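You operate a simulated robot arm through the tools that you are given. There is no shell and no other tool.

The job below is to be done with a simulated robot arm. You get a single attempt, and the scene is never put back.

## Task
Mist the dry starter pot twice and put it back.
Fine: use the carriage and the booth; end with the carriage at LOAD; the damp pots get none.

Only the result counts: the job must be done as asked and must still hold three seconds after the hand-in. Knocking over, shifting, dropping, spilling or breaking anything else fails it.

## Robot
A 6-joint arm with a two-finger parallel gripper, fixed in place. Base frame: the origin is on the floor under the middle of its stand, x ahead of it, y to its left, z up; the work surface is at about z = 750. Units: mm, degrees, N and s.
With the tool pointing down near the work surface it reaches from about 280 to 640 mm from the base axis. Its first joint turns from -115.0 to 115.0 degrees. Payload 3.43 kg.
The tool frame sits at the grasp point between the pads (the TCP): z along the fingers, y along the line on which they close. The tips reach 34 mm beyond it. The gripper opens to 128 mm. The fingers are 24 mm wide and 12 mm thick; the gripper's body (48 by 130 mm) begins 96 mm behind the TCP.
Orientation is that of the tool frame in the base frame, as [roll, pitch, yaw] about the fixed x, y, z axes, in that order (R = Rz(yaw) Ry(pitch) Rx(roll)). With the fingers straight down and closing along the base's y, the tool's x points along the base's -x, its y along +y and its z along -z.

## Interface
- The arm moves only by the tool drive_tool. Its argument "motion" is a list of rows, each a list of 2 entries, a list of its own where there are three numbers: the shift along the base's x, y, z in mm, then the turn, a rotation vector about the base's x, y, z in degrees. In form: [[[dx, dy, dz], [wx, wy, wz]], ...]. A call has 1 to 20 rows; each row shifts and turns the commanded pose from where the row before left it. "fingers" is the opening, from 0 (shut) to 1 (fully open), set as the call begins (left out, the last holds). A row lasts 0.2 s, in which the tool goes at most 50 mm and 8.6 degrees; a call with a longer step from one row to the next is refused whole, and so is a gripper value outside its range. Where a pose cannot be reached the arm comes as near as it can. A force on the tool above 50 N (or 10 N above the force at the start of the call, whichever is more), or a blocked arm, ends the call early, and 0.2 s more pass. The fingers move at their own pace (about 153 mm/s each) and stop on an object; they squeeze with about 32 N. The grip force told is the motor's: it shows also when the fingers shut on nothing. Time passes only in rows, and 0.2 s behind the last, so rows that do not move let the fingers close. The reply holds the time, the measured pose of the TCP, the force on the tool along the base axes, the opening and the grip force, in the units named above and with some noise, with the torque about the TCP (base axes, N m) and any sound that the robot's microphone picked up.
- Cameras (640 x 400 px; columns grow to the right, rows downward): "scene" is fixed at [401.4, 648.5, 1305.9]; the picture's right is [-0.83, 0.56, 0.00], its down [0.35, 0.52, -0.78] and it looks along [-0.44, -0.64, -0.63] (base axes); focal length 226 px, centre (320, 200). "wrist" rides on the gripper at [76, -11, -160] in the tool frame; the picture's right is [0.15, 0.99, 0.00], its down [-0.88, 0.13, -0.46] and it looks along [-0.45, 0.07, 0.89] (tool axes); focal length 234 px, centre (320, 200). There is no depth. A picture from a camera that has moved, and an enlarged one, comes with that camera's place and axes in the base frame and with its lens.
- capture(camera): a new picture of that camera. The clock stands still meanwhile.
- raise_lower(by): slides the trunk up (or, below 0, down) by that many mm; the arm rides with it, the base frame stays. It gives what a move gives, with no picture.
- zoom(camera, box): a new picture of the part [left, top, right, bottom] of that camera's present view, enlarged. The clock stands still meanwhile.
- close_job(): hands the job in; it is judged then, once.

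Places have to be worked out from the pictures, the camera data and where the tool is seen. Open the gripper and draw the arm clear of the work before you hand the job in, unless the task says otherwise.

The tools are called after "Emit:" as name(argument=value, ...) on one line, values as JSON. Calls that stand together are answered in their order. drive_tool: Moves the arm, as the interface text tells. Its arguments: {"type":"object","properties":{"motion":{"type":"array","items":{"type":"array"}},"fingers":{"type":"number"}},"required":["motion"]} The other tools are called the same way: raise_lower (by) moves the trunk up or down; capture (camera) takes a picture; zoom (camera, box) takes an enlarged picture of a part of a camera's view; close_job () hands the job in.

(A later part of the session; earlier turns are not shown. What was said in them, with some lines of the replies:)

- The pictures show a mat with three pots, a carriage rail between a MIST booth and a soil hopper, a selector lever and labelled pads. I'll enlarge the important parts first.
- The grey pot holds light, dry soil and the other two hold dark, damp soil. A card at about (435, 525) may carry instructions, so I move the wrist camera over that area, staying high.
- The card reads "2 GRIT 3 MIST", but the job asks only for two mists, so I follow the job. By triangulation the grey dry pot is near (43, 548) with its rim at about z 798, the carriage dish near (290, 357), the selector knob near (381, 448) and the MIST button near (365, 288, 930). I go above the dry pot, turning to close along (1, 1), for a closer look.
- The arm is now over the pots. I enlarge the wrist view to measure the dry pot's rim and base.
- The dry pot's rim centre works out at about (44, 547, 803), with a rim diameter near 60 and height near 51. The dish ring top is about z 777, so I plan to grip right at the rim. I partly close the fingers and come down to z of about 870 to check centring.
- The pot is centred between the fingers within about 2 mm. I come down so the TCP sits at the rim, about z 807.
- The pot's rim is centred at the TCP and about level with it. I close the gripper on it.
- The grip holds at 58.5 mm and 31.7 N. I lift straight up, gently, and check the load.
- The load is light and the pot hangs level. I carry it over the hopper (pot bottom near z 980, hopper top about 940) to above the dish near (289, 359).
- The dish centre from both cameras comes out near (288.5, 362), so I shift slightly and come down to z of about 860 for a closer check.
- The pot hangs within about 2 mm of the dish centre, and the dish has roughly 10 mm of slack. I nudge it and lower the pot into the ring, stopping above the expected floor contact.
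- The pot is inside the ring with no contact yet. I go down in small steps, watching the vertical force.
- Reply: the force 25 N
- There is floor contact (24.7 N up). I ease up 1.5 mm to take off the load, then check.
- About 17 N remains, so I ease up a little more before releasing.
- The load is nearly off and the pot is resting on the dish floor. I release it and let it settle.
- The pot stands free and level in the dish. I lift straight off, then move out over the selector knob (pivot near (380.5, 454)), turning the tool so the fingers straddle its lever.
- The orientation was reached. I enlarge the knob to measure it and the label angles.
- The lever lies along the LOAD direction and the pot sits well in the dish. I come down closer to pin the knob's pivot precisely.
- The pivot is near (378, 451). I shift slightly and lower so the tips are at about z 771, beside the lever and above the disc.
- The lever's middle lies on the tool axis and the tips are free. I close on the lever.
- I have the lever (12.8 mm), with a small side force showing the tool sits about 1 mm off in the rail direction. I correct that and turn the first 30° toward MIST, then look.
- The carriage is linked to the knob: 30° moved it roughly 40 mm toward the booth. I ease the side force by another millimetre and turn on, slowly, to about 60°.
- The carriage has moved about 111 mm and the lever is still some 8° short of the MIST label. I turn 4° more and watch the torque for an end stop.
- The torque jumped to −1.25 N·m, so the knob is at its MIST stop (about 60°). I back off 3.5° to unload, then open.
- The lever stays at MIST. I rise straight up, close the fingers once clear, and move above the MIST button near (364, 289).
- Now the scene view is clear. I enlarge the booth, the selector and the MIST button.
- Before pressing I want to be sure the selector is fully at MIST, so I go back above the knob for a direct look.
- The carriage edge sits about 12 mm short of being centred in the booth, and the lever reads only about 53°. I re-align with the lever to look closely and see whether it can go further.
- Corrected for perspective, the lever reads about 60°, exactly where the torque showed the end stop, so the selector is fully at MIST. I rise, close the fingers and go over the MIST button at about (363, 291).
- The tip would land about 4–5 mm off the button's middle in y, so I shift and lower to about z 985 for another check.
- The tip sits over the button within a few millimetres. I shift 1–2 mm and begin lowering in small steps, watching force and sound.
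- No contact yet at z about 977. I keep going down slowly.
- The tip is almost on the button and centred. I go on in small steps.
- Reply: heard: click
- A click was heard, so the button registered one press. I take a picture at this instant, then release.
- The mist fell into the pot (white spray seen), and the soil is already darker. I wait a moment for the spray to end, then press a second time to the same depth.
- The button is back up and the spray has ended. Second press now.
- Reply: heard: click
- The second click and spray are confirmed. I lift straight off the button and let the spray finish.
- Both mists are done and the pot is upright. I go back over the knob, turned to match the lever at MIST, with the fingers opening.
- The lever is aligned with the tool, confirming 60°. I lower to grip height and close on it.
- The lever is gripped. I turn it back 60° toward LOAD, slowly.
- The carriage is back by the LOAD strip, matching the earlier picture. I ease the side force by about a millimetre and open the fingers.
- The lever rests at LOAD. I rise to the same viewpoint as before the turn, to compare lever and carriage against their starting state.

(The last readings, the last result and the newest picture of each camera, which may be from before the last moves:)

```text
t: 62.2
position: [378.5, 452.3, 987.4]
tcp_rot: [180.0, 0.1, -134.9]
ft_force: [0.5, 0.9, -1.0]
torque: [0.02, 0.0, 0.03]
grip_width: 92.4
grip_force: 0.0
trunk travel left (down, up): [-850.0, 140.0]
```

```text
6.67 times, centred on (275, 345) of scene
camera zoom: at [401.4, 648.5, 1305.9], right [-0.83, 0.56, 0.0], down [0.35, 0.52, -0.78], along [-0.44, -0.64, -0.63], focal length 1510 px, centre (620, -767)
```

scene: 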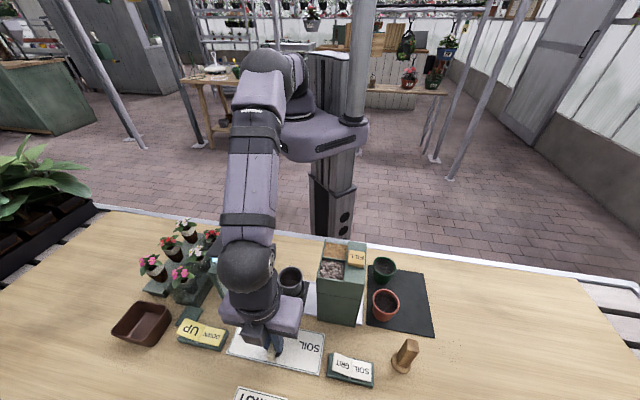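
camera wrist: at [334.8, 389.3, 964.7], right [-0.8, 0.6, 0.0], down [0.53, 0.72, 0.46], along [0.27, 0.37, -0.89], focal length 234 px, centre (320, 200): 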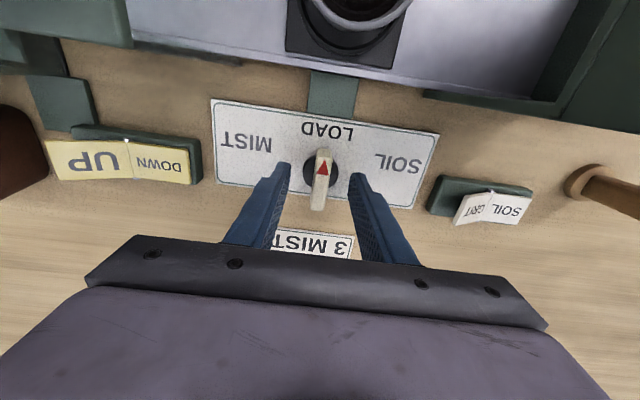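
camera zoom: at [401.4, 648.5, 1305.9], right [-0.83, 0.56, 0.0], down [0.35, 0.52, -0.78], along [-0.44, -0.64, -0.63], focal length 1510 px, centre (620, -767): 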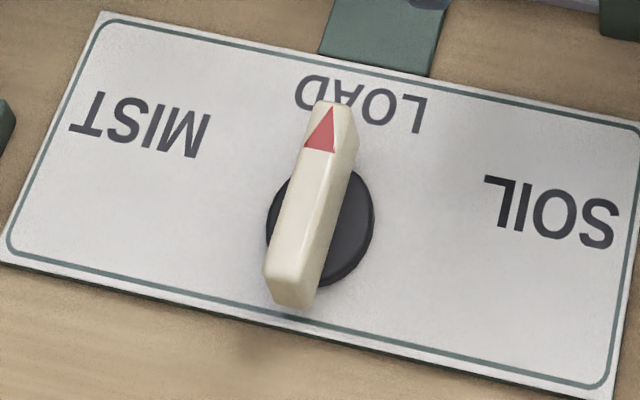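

Lever and carriage match the starting pictures, and the soil is now dark all over. I go back above the pot with the fingers closing along (1, 1), open at 92 mm.

Emit:
drive_tool(motion=[[[-8.5, -8.4, 0], [0, 0, -8.2]], [[-8.5, -8.4, 0], [0, 0, -8.2]], [[-8.5, -8.4, 0], [0, 0, -8.2]], [[-8.5, -8.4, 0], [0, 0, -8.2]], [[-8.5, -8.4, 0], [0, 0, -8.2]], [[-8.5, -8.4, 0], [0, 0, -8.2]], [[-8.5, -8.4, 0], [0, 0, -8.2]], [[-8.5, -8.4, 0], [0, 0, -8.2]], [[-8.5, -8.4, 0], [0, 0, -8.2]], [[-8.5, -8.4, 0], [0, 0, -8.2]], [[-8, -8, 0], [0, 0, -8]], [[0, 0, -30], [0, 0, 0]], [[0, 0, -35], [0, 0, 0]], [[0, 0, -20], [0, 0, 0]], [[0, 0, 0], [0, 0, 0]]])

Emit:
capture(camera="wrist")

Emit:
zoom(camera="scene", box=[250, 200, 340, 310])

```text
t: 65.4
position: [286.6, 362.9, 901.7]
tcp_rot: [-180.0, 0.1, 135.0]
ft_force: [1.0, -0.5, -0.6]
torque: [0.0, 0.02, 0.0]
grip_width: 92.1
grip_force: 0.0
trunk travel left (down, up): [-850.0, 140.0]
```

```text
taken
camera wrist: at [224.7, 408.4, 1060.5], right [0.6, 0.8, 0.0], down [0.71, -0.53, 0.46], along [0.37, -0.27, -0.89], focal length 234 px, centre (320, 200)
```

wrist: 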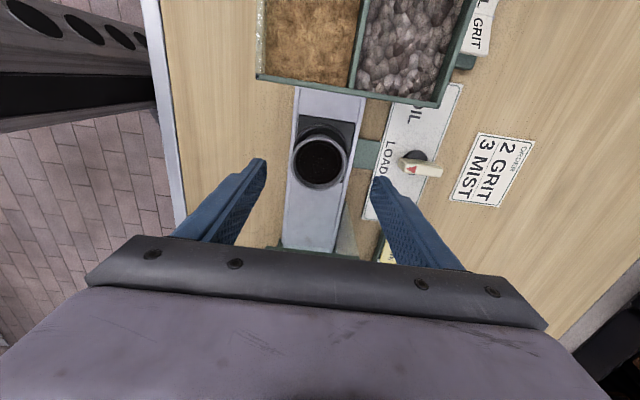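

```text
3.64 times, centred on (295, 255) of scene
camera zoom: at [401.4, 648.5, 1305.9], right [-0.83, 0.56, 0.0], down [0.35, 0.52, -0.78], along [-0.44, -0.64, -0.63], focal length 824 px, centre (411, 0)
```

zoom: 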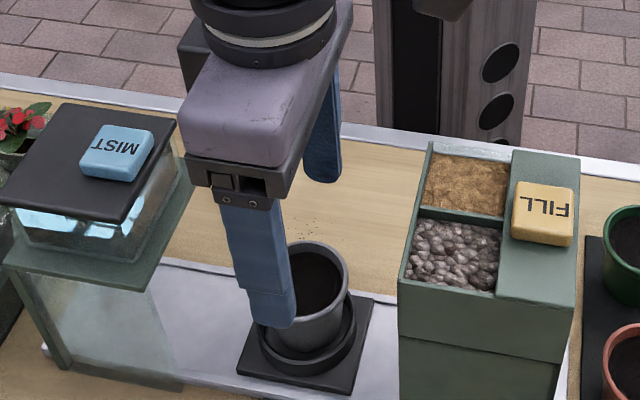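

The pot rim is on the tool axis. I lower to the height at which I released it.

Emit:
drive_tool(motion=[[[0, 0, -25], [0, 0, 0]], [[0, 0, -25], [0, 0, 0]], [[0, 0, -15], [0, 0, 0]], [[0, 0, -10], [0, 0, 0]], [[0, 0, 0], [0, 0, 0]]])

Emit:
capture(camera="wrist")

```text
t: 66.6
position: [287.8, 361.9, 825.9]
tcp_rot: [180.0, -0.1, 135.0]
ft_force: [0.0, -0.3, 0.8]
torque: [0.0, -0.01, 0.03]
grip_width: 92.4
grip_force: 0.0
trunk travel left (down, up): [-850.0, 140.0]
```

```text
taken
camera wrist: at [225.6, 408.6, 984.6], right [0.6, 0.8, 0.0], down [0.71, -0.53, 0.46], along [0.37, -0.27, -0.89], focal length 234 px, centre (320, 200)
```

wrist: 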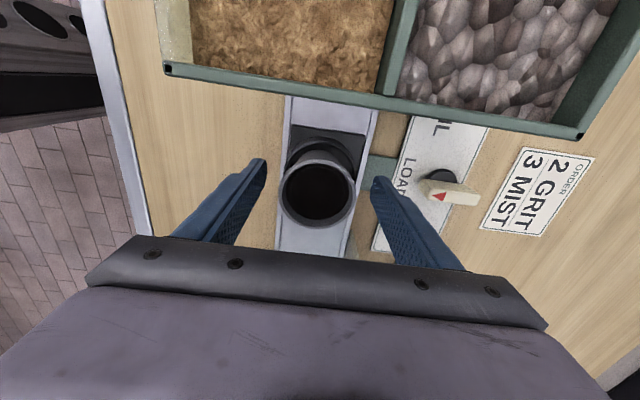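

The view matches the one at release, with the pot centred. I close on it.

Emit:
drive_tool(motion=[[[0, 0, 0], [0, 0, 0]], [[0, 0, 0], [0, 0, 0]], [[0, 0, 0], [0, 0, 0]], [[0, 0, 0], [0, 0, 0]]], fingers=0)

Emit:
drive_tool(motion=[[[0, 0, 5], [0, 0, 0]], [[0, 0, 12], [0, 0, 0]], [[0, 0, 20], [0, 0, 0]], [[0, 0, 30], [0, 0, 0]], [[0, 0, 30], [0, 0, 0]], [[0, 0, 30], [0, 0, 0]], [[0, 0, 30], [0, 0, 0]], [[0, 0, 30], [0, 0, 0]], [[0, 0, 18], [0, 0, 0]], [[0, 0, 6], [0, 0, 0]], [[0, 0, 0], [0, 0, 0]]])

Emit:
capture(camera="wrist")

Emit:
capture(camera="scene")

```text
t: 67.6
position: [287.6, 362.7, 826.0]
tcp_rot: [-180.0, -0.1, 135.1]
ft_force: [0.0, 0.2, -0.2]
torque: [-0.02, 0.0, 0.0]
grip_width: 57.7
grip_force: 32.1
trunk travel left (down, up): [-850.0, 140.0]
```

```text
t: 70.0
position: [286.9, 363.4, 1037.0]
tcp_rot: [180.0, 0.0, 135.0]
ft_force: [-0.6, -0.7, -1.6]
torque: [-0.02, -0.02, 0.02]
grip_width: 57.7
grip_force: 31.8
trunk travel left (down, up): [-850.0, 140.0]
```

```text
taken
camera wrist: at [225.4, 409.2, 1195.7], right [0.6, 0.8, 0.0], down [0.72, -0.53, 0.46], along [0.37, -0.27, -0.89], focal length 234 px, centre (320, 200)
```

wrist: 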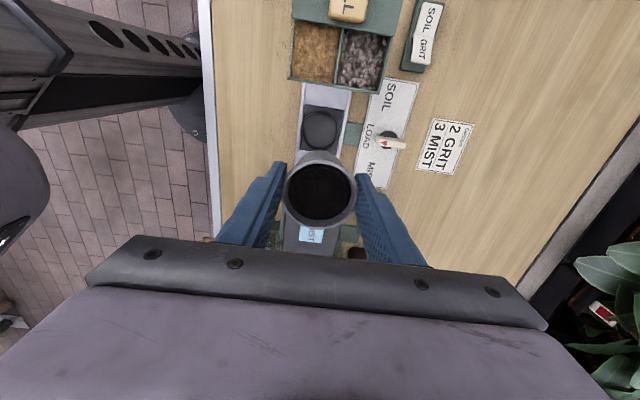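

```text
taken
```

scene: 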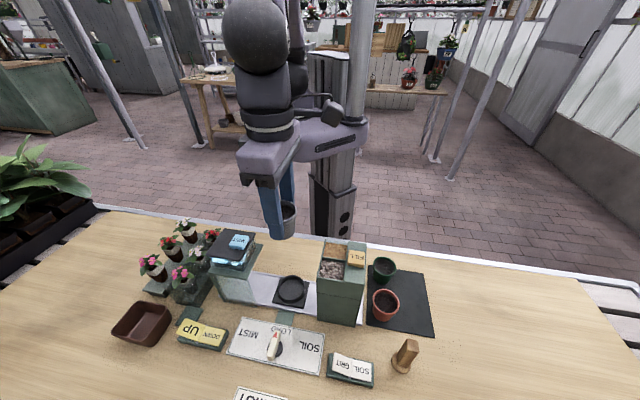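

The pot is held level and the carriage is empty at LOAD. I carry the pot back over the hopper to above its old place on the mat.

Emit:
drive_tool(motion=[[[-12, 9, 0], [0, 0, 0]], [[-22, 17, 0], [0, 0, 0]], [[-28, 22, 0], [0, 0, 0]], [[-30, 23, 0], [0, 0, 0]], [[-30, 23, 0], [0, 0, 0]], [[-30, 23, 0], [0, 0, 0]], [[-30, 23, 0], [0, 0, 0]], [[-28, 22, 0], [0, 0, 0]], [[-22, 17, 0], [0, 0, 0]], [[-10.7, 6.8, 0], [0, 0, 0]], [[0, 0, 0], [0, 0, 0]], [[0, 0, 0], [0, 0, 0]]])

Emit:
capture(camera="wrist")

Emit:
capture(camera="scene")

```text
t: 72.6
position: [44.1, 547.9, 1036.9]
tcp_rot: [180.0, 0.0, 135.0]
ft_force: [0.3, 0.5, -1.5]
torque: [-0.03, 0.0, 0.01]
grip_width: 57.6
grip_force: 32.3
trunk travel left (down, up): [-850.0, 140.0]
```

```text
taken
camera wrist: at [-18.1, 594.7, 1196.1], right [0.6, 0.8, 0.0], down [0.72, -0.53, 0.46], along [0.37, -0.27, -0.89], focal length 234 px, centre (320, 200)
```

wrist: 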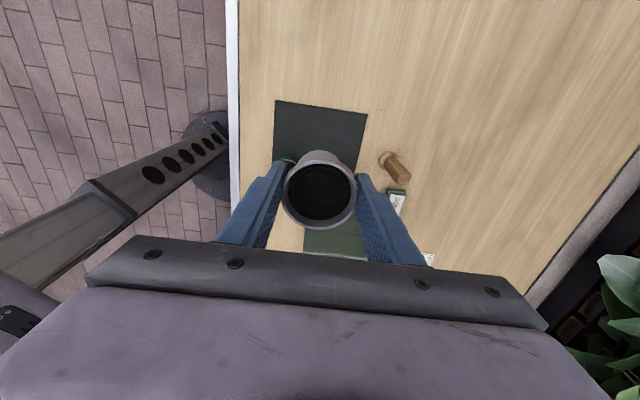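

```text
taken
```

scene: 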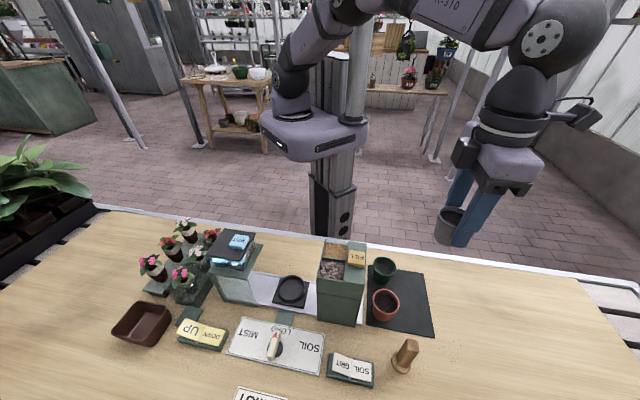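

The pose is the same as after the first lift. I lower the pot to just above the mat.

Emit:
drive_tool(motion=[[[0, 0, -15], [0, 0, 0]], [[0, 0, -30], [0, 0, 0]], [[0, 0, -30], [0, 0, 0]], [[0, 0, -30], [0, 0, 0]], [[0, 0, -30], [0, 0, 0]], [[0, 0, -30], [0, 0, 0]], [[0, 0, -25], [0, 0, 0]], [[0, 0, -18], [0, 0, 0]], [[0, 0, -10], [0, 0, 0]], [[0, 0, -6], [0, 0, 0]], [[0, 0, 0], [0, 0, 0]]])

Emit:
zoom(camera="scene", box=[360, 220, 480, 320])

Emit:
capture(camera="wrist")

```text
t: 75.0
position: [45.3, 548.3, 813.5]
tcp_rot: [180.0, 0.1, 135.0]
ft_force: [-0.6, -0.3, -0.3]
torque: [-0.01, -0.01, 0.02]
grip_width: 57.5
grip_force: 32.1
trunk travel left (down, up): [-850.0, 140.0]
```

```text
4.00 times, centred on (420, 270) of scene
camera zoom: at [401.4, 648.5, 1305.9], right [-0.83, 0.56, 0.0], down [0.35, 0.52, -0.78], along [-0.44, -0.64, -0.63], focal length 906 px, centre (-80, -80)
```

zoom: 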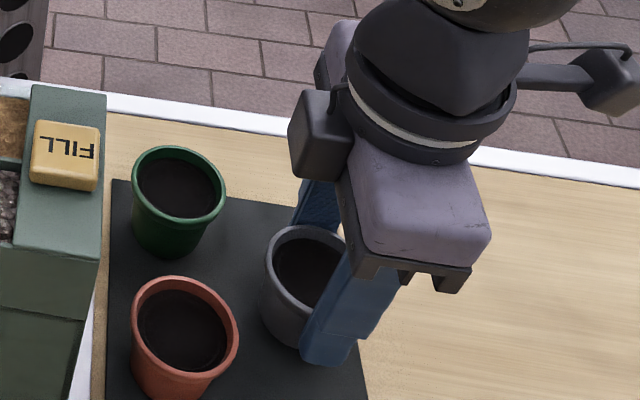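

```text
taken
camera wrist: at [-16.7, 594.6, 970.5], right [0.6, 0.8, 0.0], down [0.72, -0.53, 0.46], along [0.37, -0.27, -0.89], focal length 234 px, centre (320, 200)
```

wrist: 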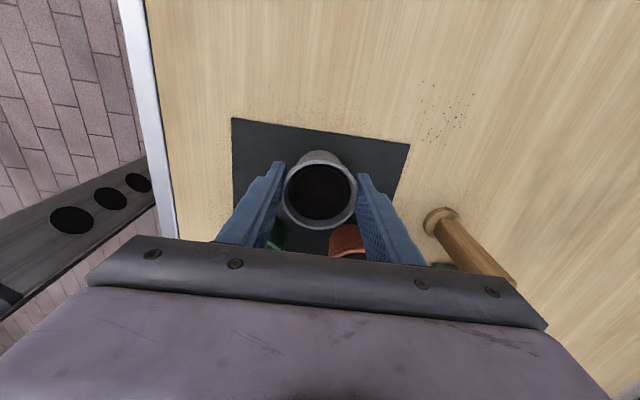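

The pot is just above its original place. I go down the last millimetres in small steps, watching the force.

Emit:
drive_tool(motion=[[[-1, 0, -2], [0, 0, 0]], [[0, 0, -1.5], [0, 0, 0]], [[0, 0, -1.5], [0, 0, 0]], [[0, 0, 0], [0, 0, 0]]])

```text
t: 76.0
position: [42.9, 548.3, 807.7]
tcp_rot: [180.0, 0.0, 135.0]
ft_force: [1.1, -0.7, -0.4]
torque: [0.04, 0.0, 0.04]
grip_width: 57.5
grip_force: 32.1
trunk travel left (down, up): [-850.0, 140.0]
```

No contact yet at z about 807.7, so I lower a little more.

Emit:
drive_tool(motion=[[[0, 0, -1], [0, 0, 0]], [[0, 0, 0], [0, 0, 0]]])

```text
t: 76.6
position: [44.2, 548.3, 807.9]
tcp_rot: [-180.0, 0.1, 134.9]
ft_force: [0.0, 0.5, 0.9]
torque: [0.0, -0.02, -0.04]
grip_width: 57.4
grip_force: 32.1
trunk travel left (down, up): [-850.0, 140.0]
```

Emit:
drive_tool(motion=[[[0, 0, -1], [0, 0, 0]], [[0, 0, 0], [0, 0, 0]]])

```text
t: 77.2
position: [43.0, 547.8, 806.7]
tcp_rot: [179.9, -0.1, 135.0]
ft_force: [3.0, -1.5, 7.6]
torque: [-0.12, -0.27, -0.03]
grip_width: 57.3
grip_force: 32.1
trunk travel left (down, up): [-850.0, 140.0]
```

The pot touches the mat (7.6 N up). I release it and check.

Emit:
drive_tool(motion=[[[0, 0, 0], [0, 0, 0]], [[0, 0, 0], [0, 0, 0]], [[0, 0, 0], [0, 0, 0]]], fingers=0.72)

Emit:
capture(camera="wrist")

```text
t: 78.0
position: [42.6, 548.2, 805.6]
tcp_rot: [179.9, -0.1, 135.1]
ft_force: [0.1, 0.2, 0.0]
torque: [0.01, 0.0, 0.02]
grip_width: 92.4
grip_force: 0.0
trunk travel left (down, up): [-850.0, 140.0]
```

```text
taken
camera wrist: at [-18.7, 594.1, 964.4], right [0.6, 0.8, 0.0], down [0.72, -0.53, 0.46], along [0.37, -0.27, -0.89], focal length 234 px, centre (320, 200)
```

wrist: 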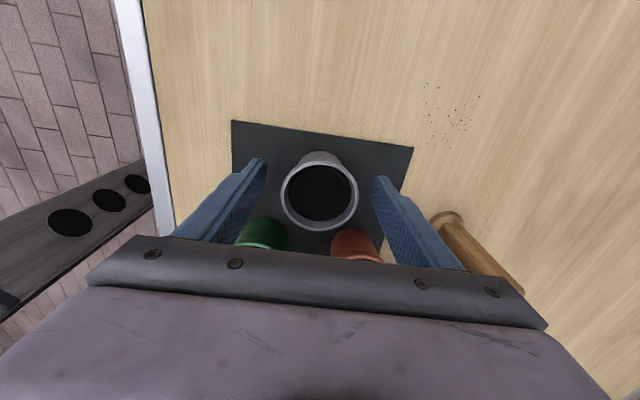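

The pot stands free at the same place as before. I lift straight up and draw the arm well clear, back toward its starting position.

Emit:
drive_tool(motion=[[[0, 0, 10], [0, 0, 0]], [[0, 0, 25], [0, 0, 0]], [[0, 0, 40], [0, 0, 0]], [[0, 0, 45], [0, 0, 0]], [[0, 0, 45], [0, 0, 0]], [[0, 0, 45], [0, 0, 0]], [[0, 0, 45], [0, 0, 0]], [[0, 0, 40], [0, 0, 0]], [[0, -20, 20], [0, 0, 0]], [[0, -30, 15], [0, 0, 0]], [[0, -30, 0], [0, 0, 0]], [[0, -25, 0], [0, 0, 0]], [[0, 0, 0], [0, 0, 0]]], fingers=1)

Emit:
capture(camera="scene")

Emit:
zoom(camera="scene", box=[310, 230, 470, 330])

Emit:
zoom(camera="scene", box=[180, 220, 340, 380])

Emit:
capture(camera="wrist")

```text
t: 80.8
position: [44.5, 443.3, 1137.1]
tcp_rot: [179.9, 0.0, 135.0]
ft_force: [0.3, 0.5, 0.0]
torque: [0.0, 0.02, 0.02]
grip_width: 128.0
grip_force: 0.1
trunk travel left (down, up): [-850.0, 140.0]
```

```text
taken
```

scene: 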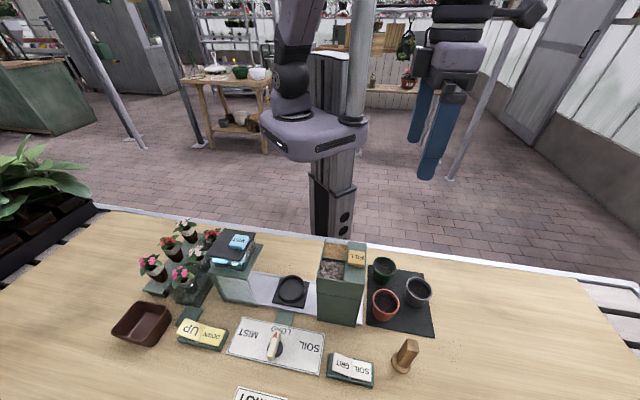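

```text
4.00 times, centred on (390, 280) of scene
camera zoom: at [401.4, 648.5, 1305.9], right [-0.83, 0.56, 0.0], down [0.35, 0.52, -0.78], along [-0.44, -0.64, -0.63], focal length 906 px, centre (40, -120)
```

zoom: 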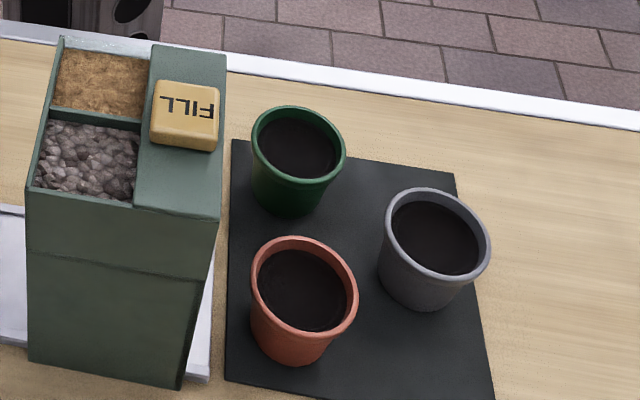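

```text
2.50 times, centred on (260, 300) of scene
camera zoom: at [401.4, 648.5, 1305.9], right [-0.83, 0.56, 0.0], down [0.35, 0.52, -0.78], along [-0.44, -0.64, -0.63], focal length 566 px, centre (470, -50)
```

zoom: 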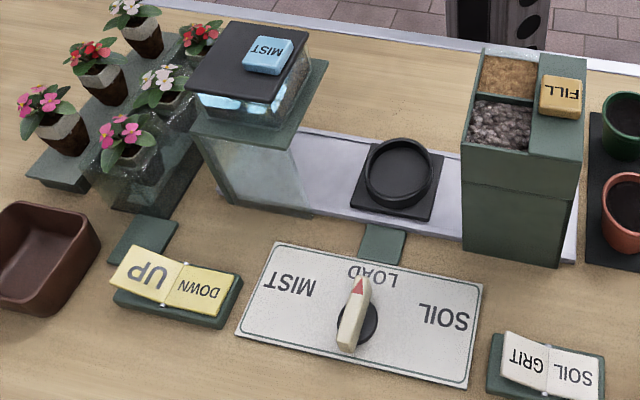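

```text
taken
camera wrist: at [-18.1, 488.8, 1295.8], right [0.6, 0.8, 0.0], down [0.72, -0.53, 0.46], along [0.37, -0.27, -0.89], focal length 234 px, centre (320, 200)
```

wrist: 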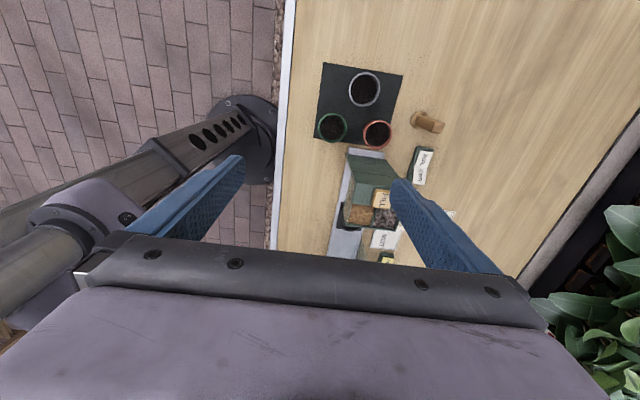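

The grey pot is back in its original spot with dark, misted soil. The carriage is empty at LOAD with the lever pointing there, nothing else has moved, and the open gripper is well clear. I hand the job in.

Emit:
close_job()

```text
The job is handed in.
```

I misted the dry grey pot twice in the booth and put it back in its original place on the mat. Both presses of the MIST button clicked and sprayed into the pot, and its soil is now as dark as the damp pots'.

- **Carriage:** it is empty and back at LOAD, with the selector lever pointing there as at the start.
- **Damp pots:** the green and red pots were not touched and got no mist.
- **Order card:** a card on the table reads "2 GRIT 3 MIST". I followed your instruction instead and added no grit.
- **Everything else:** the final pictures show nothing else knocked or shifted, and the arm is clear with the gripper open.

The job is handed in; the reply gave no verdict.
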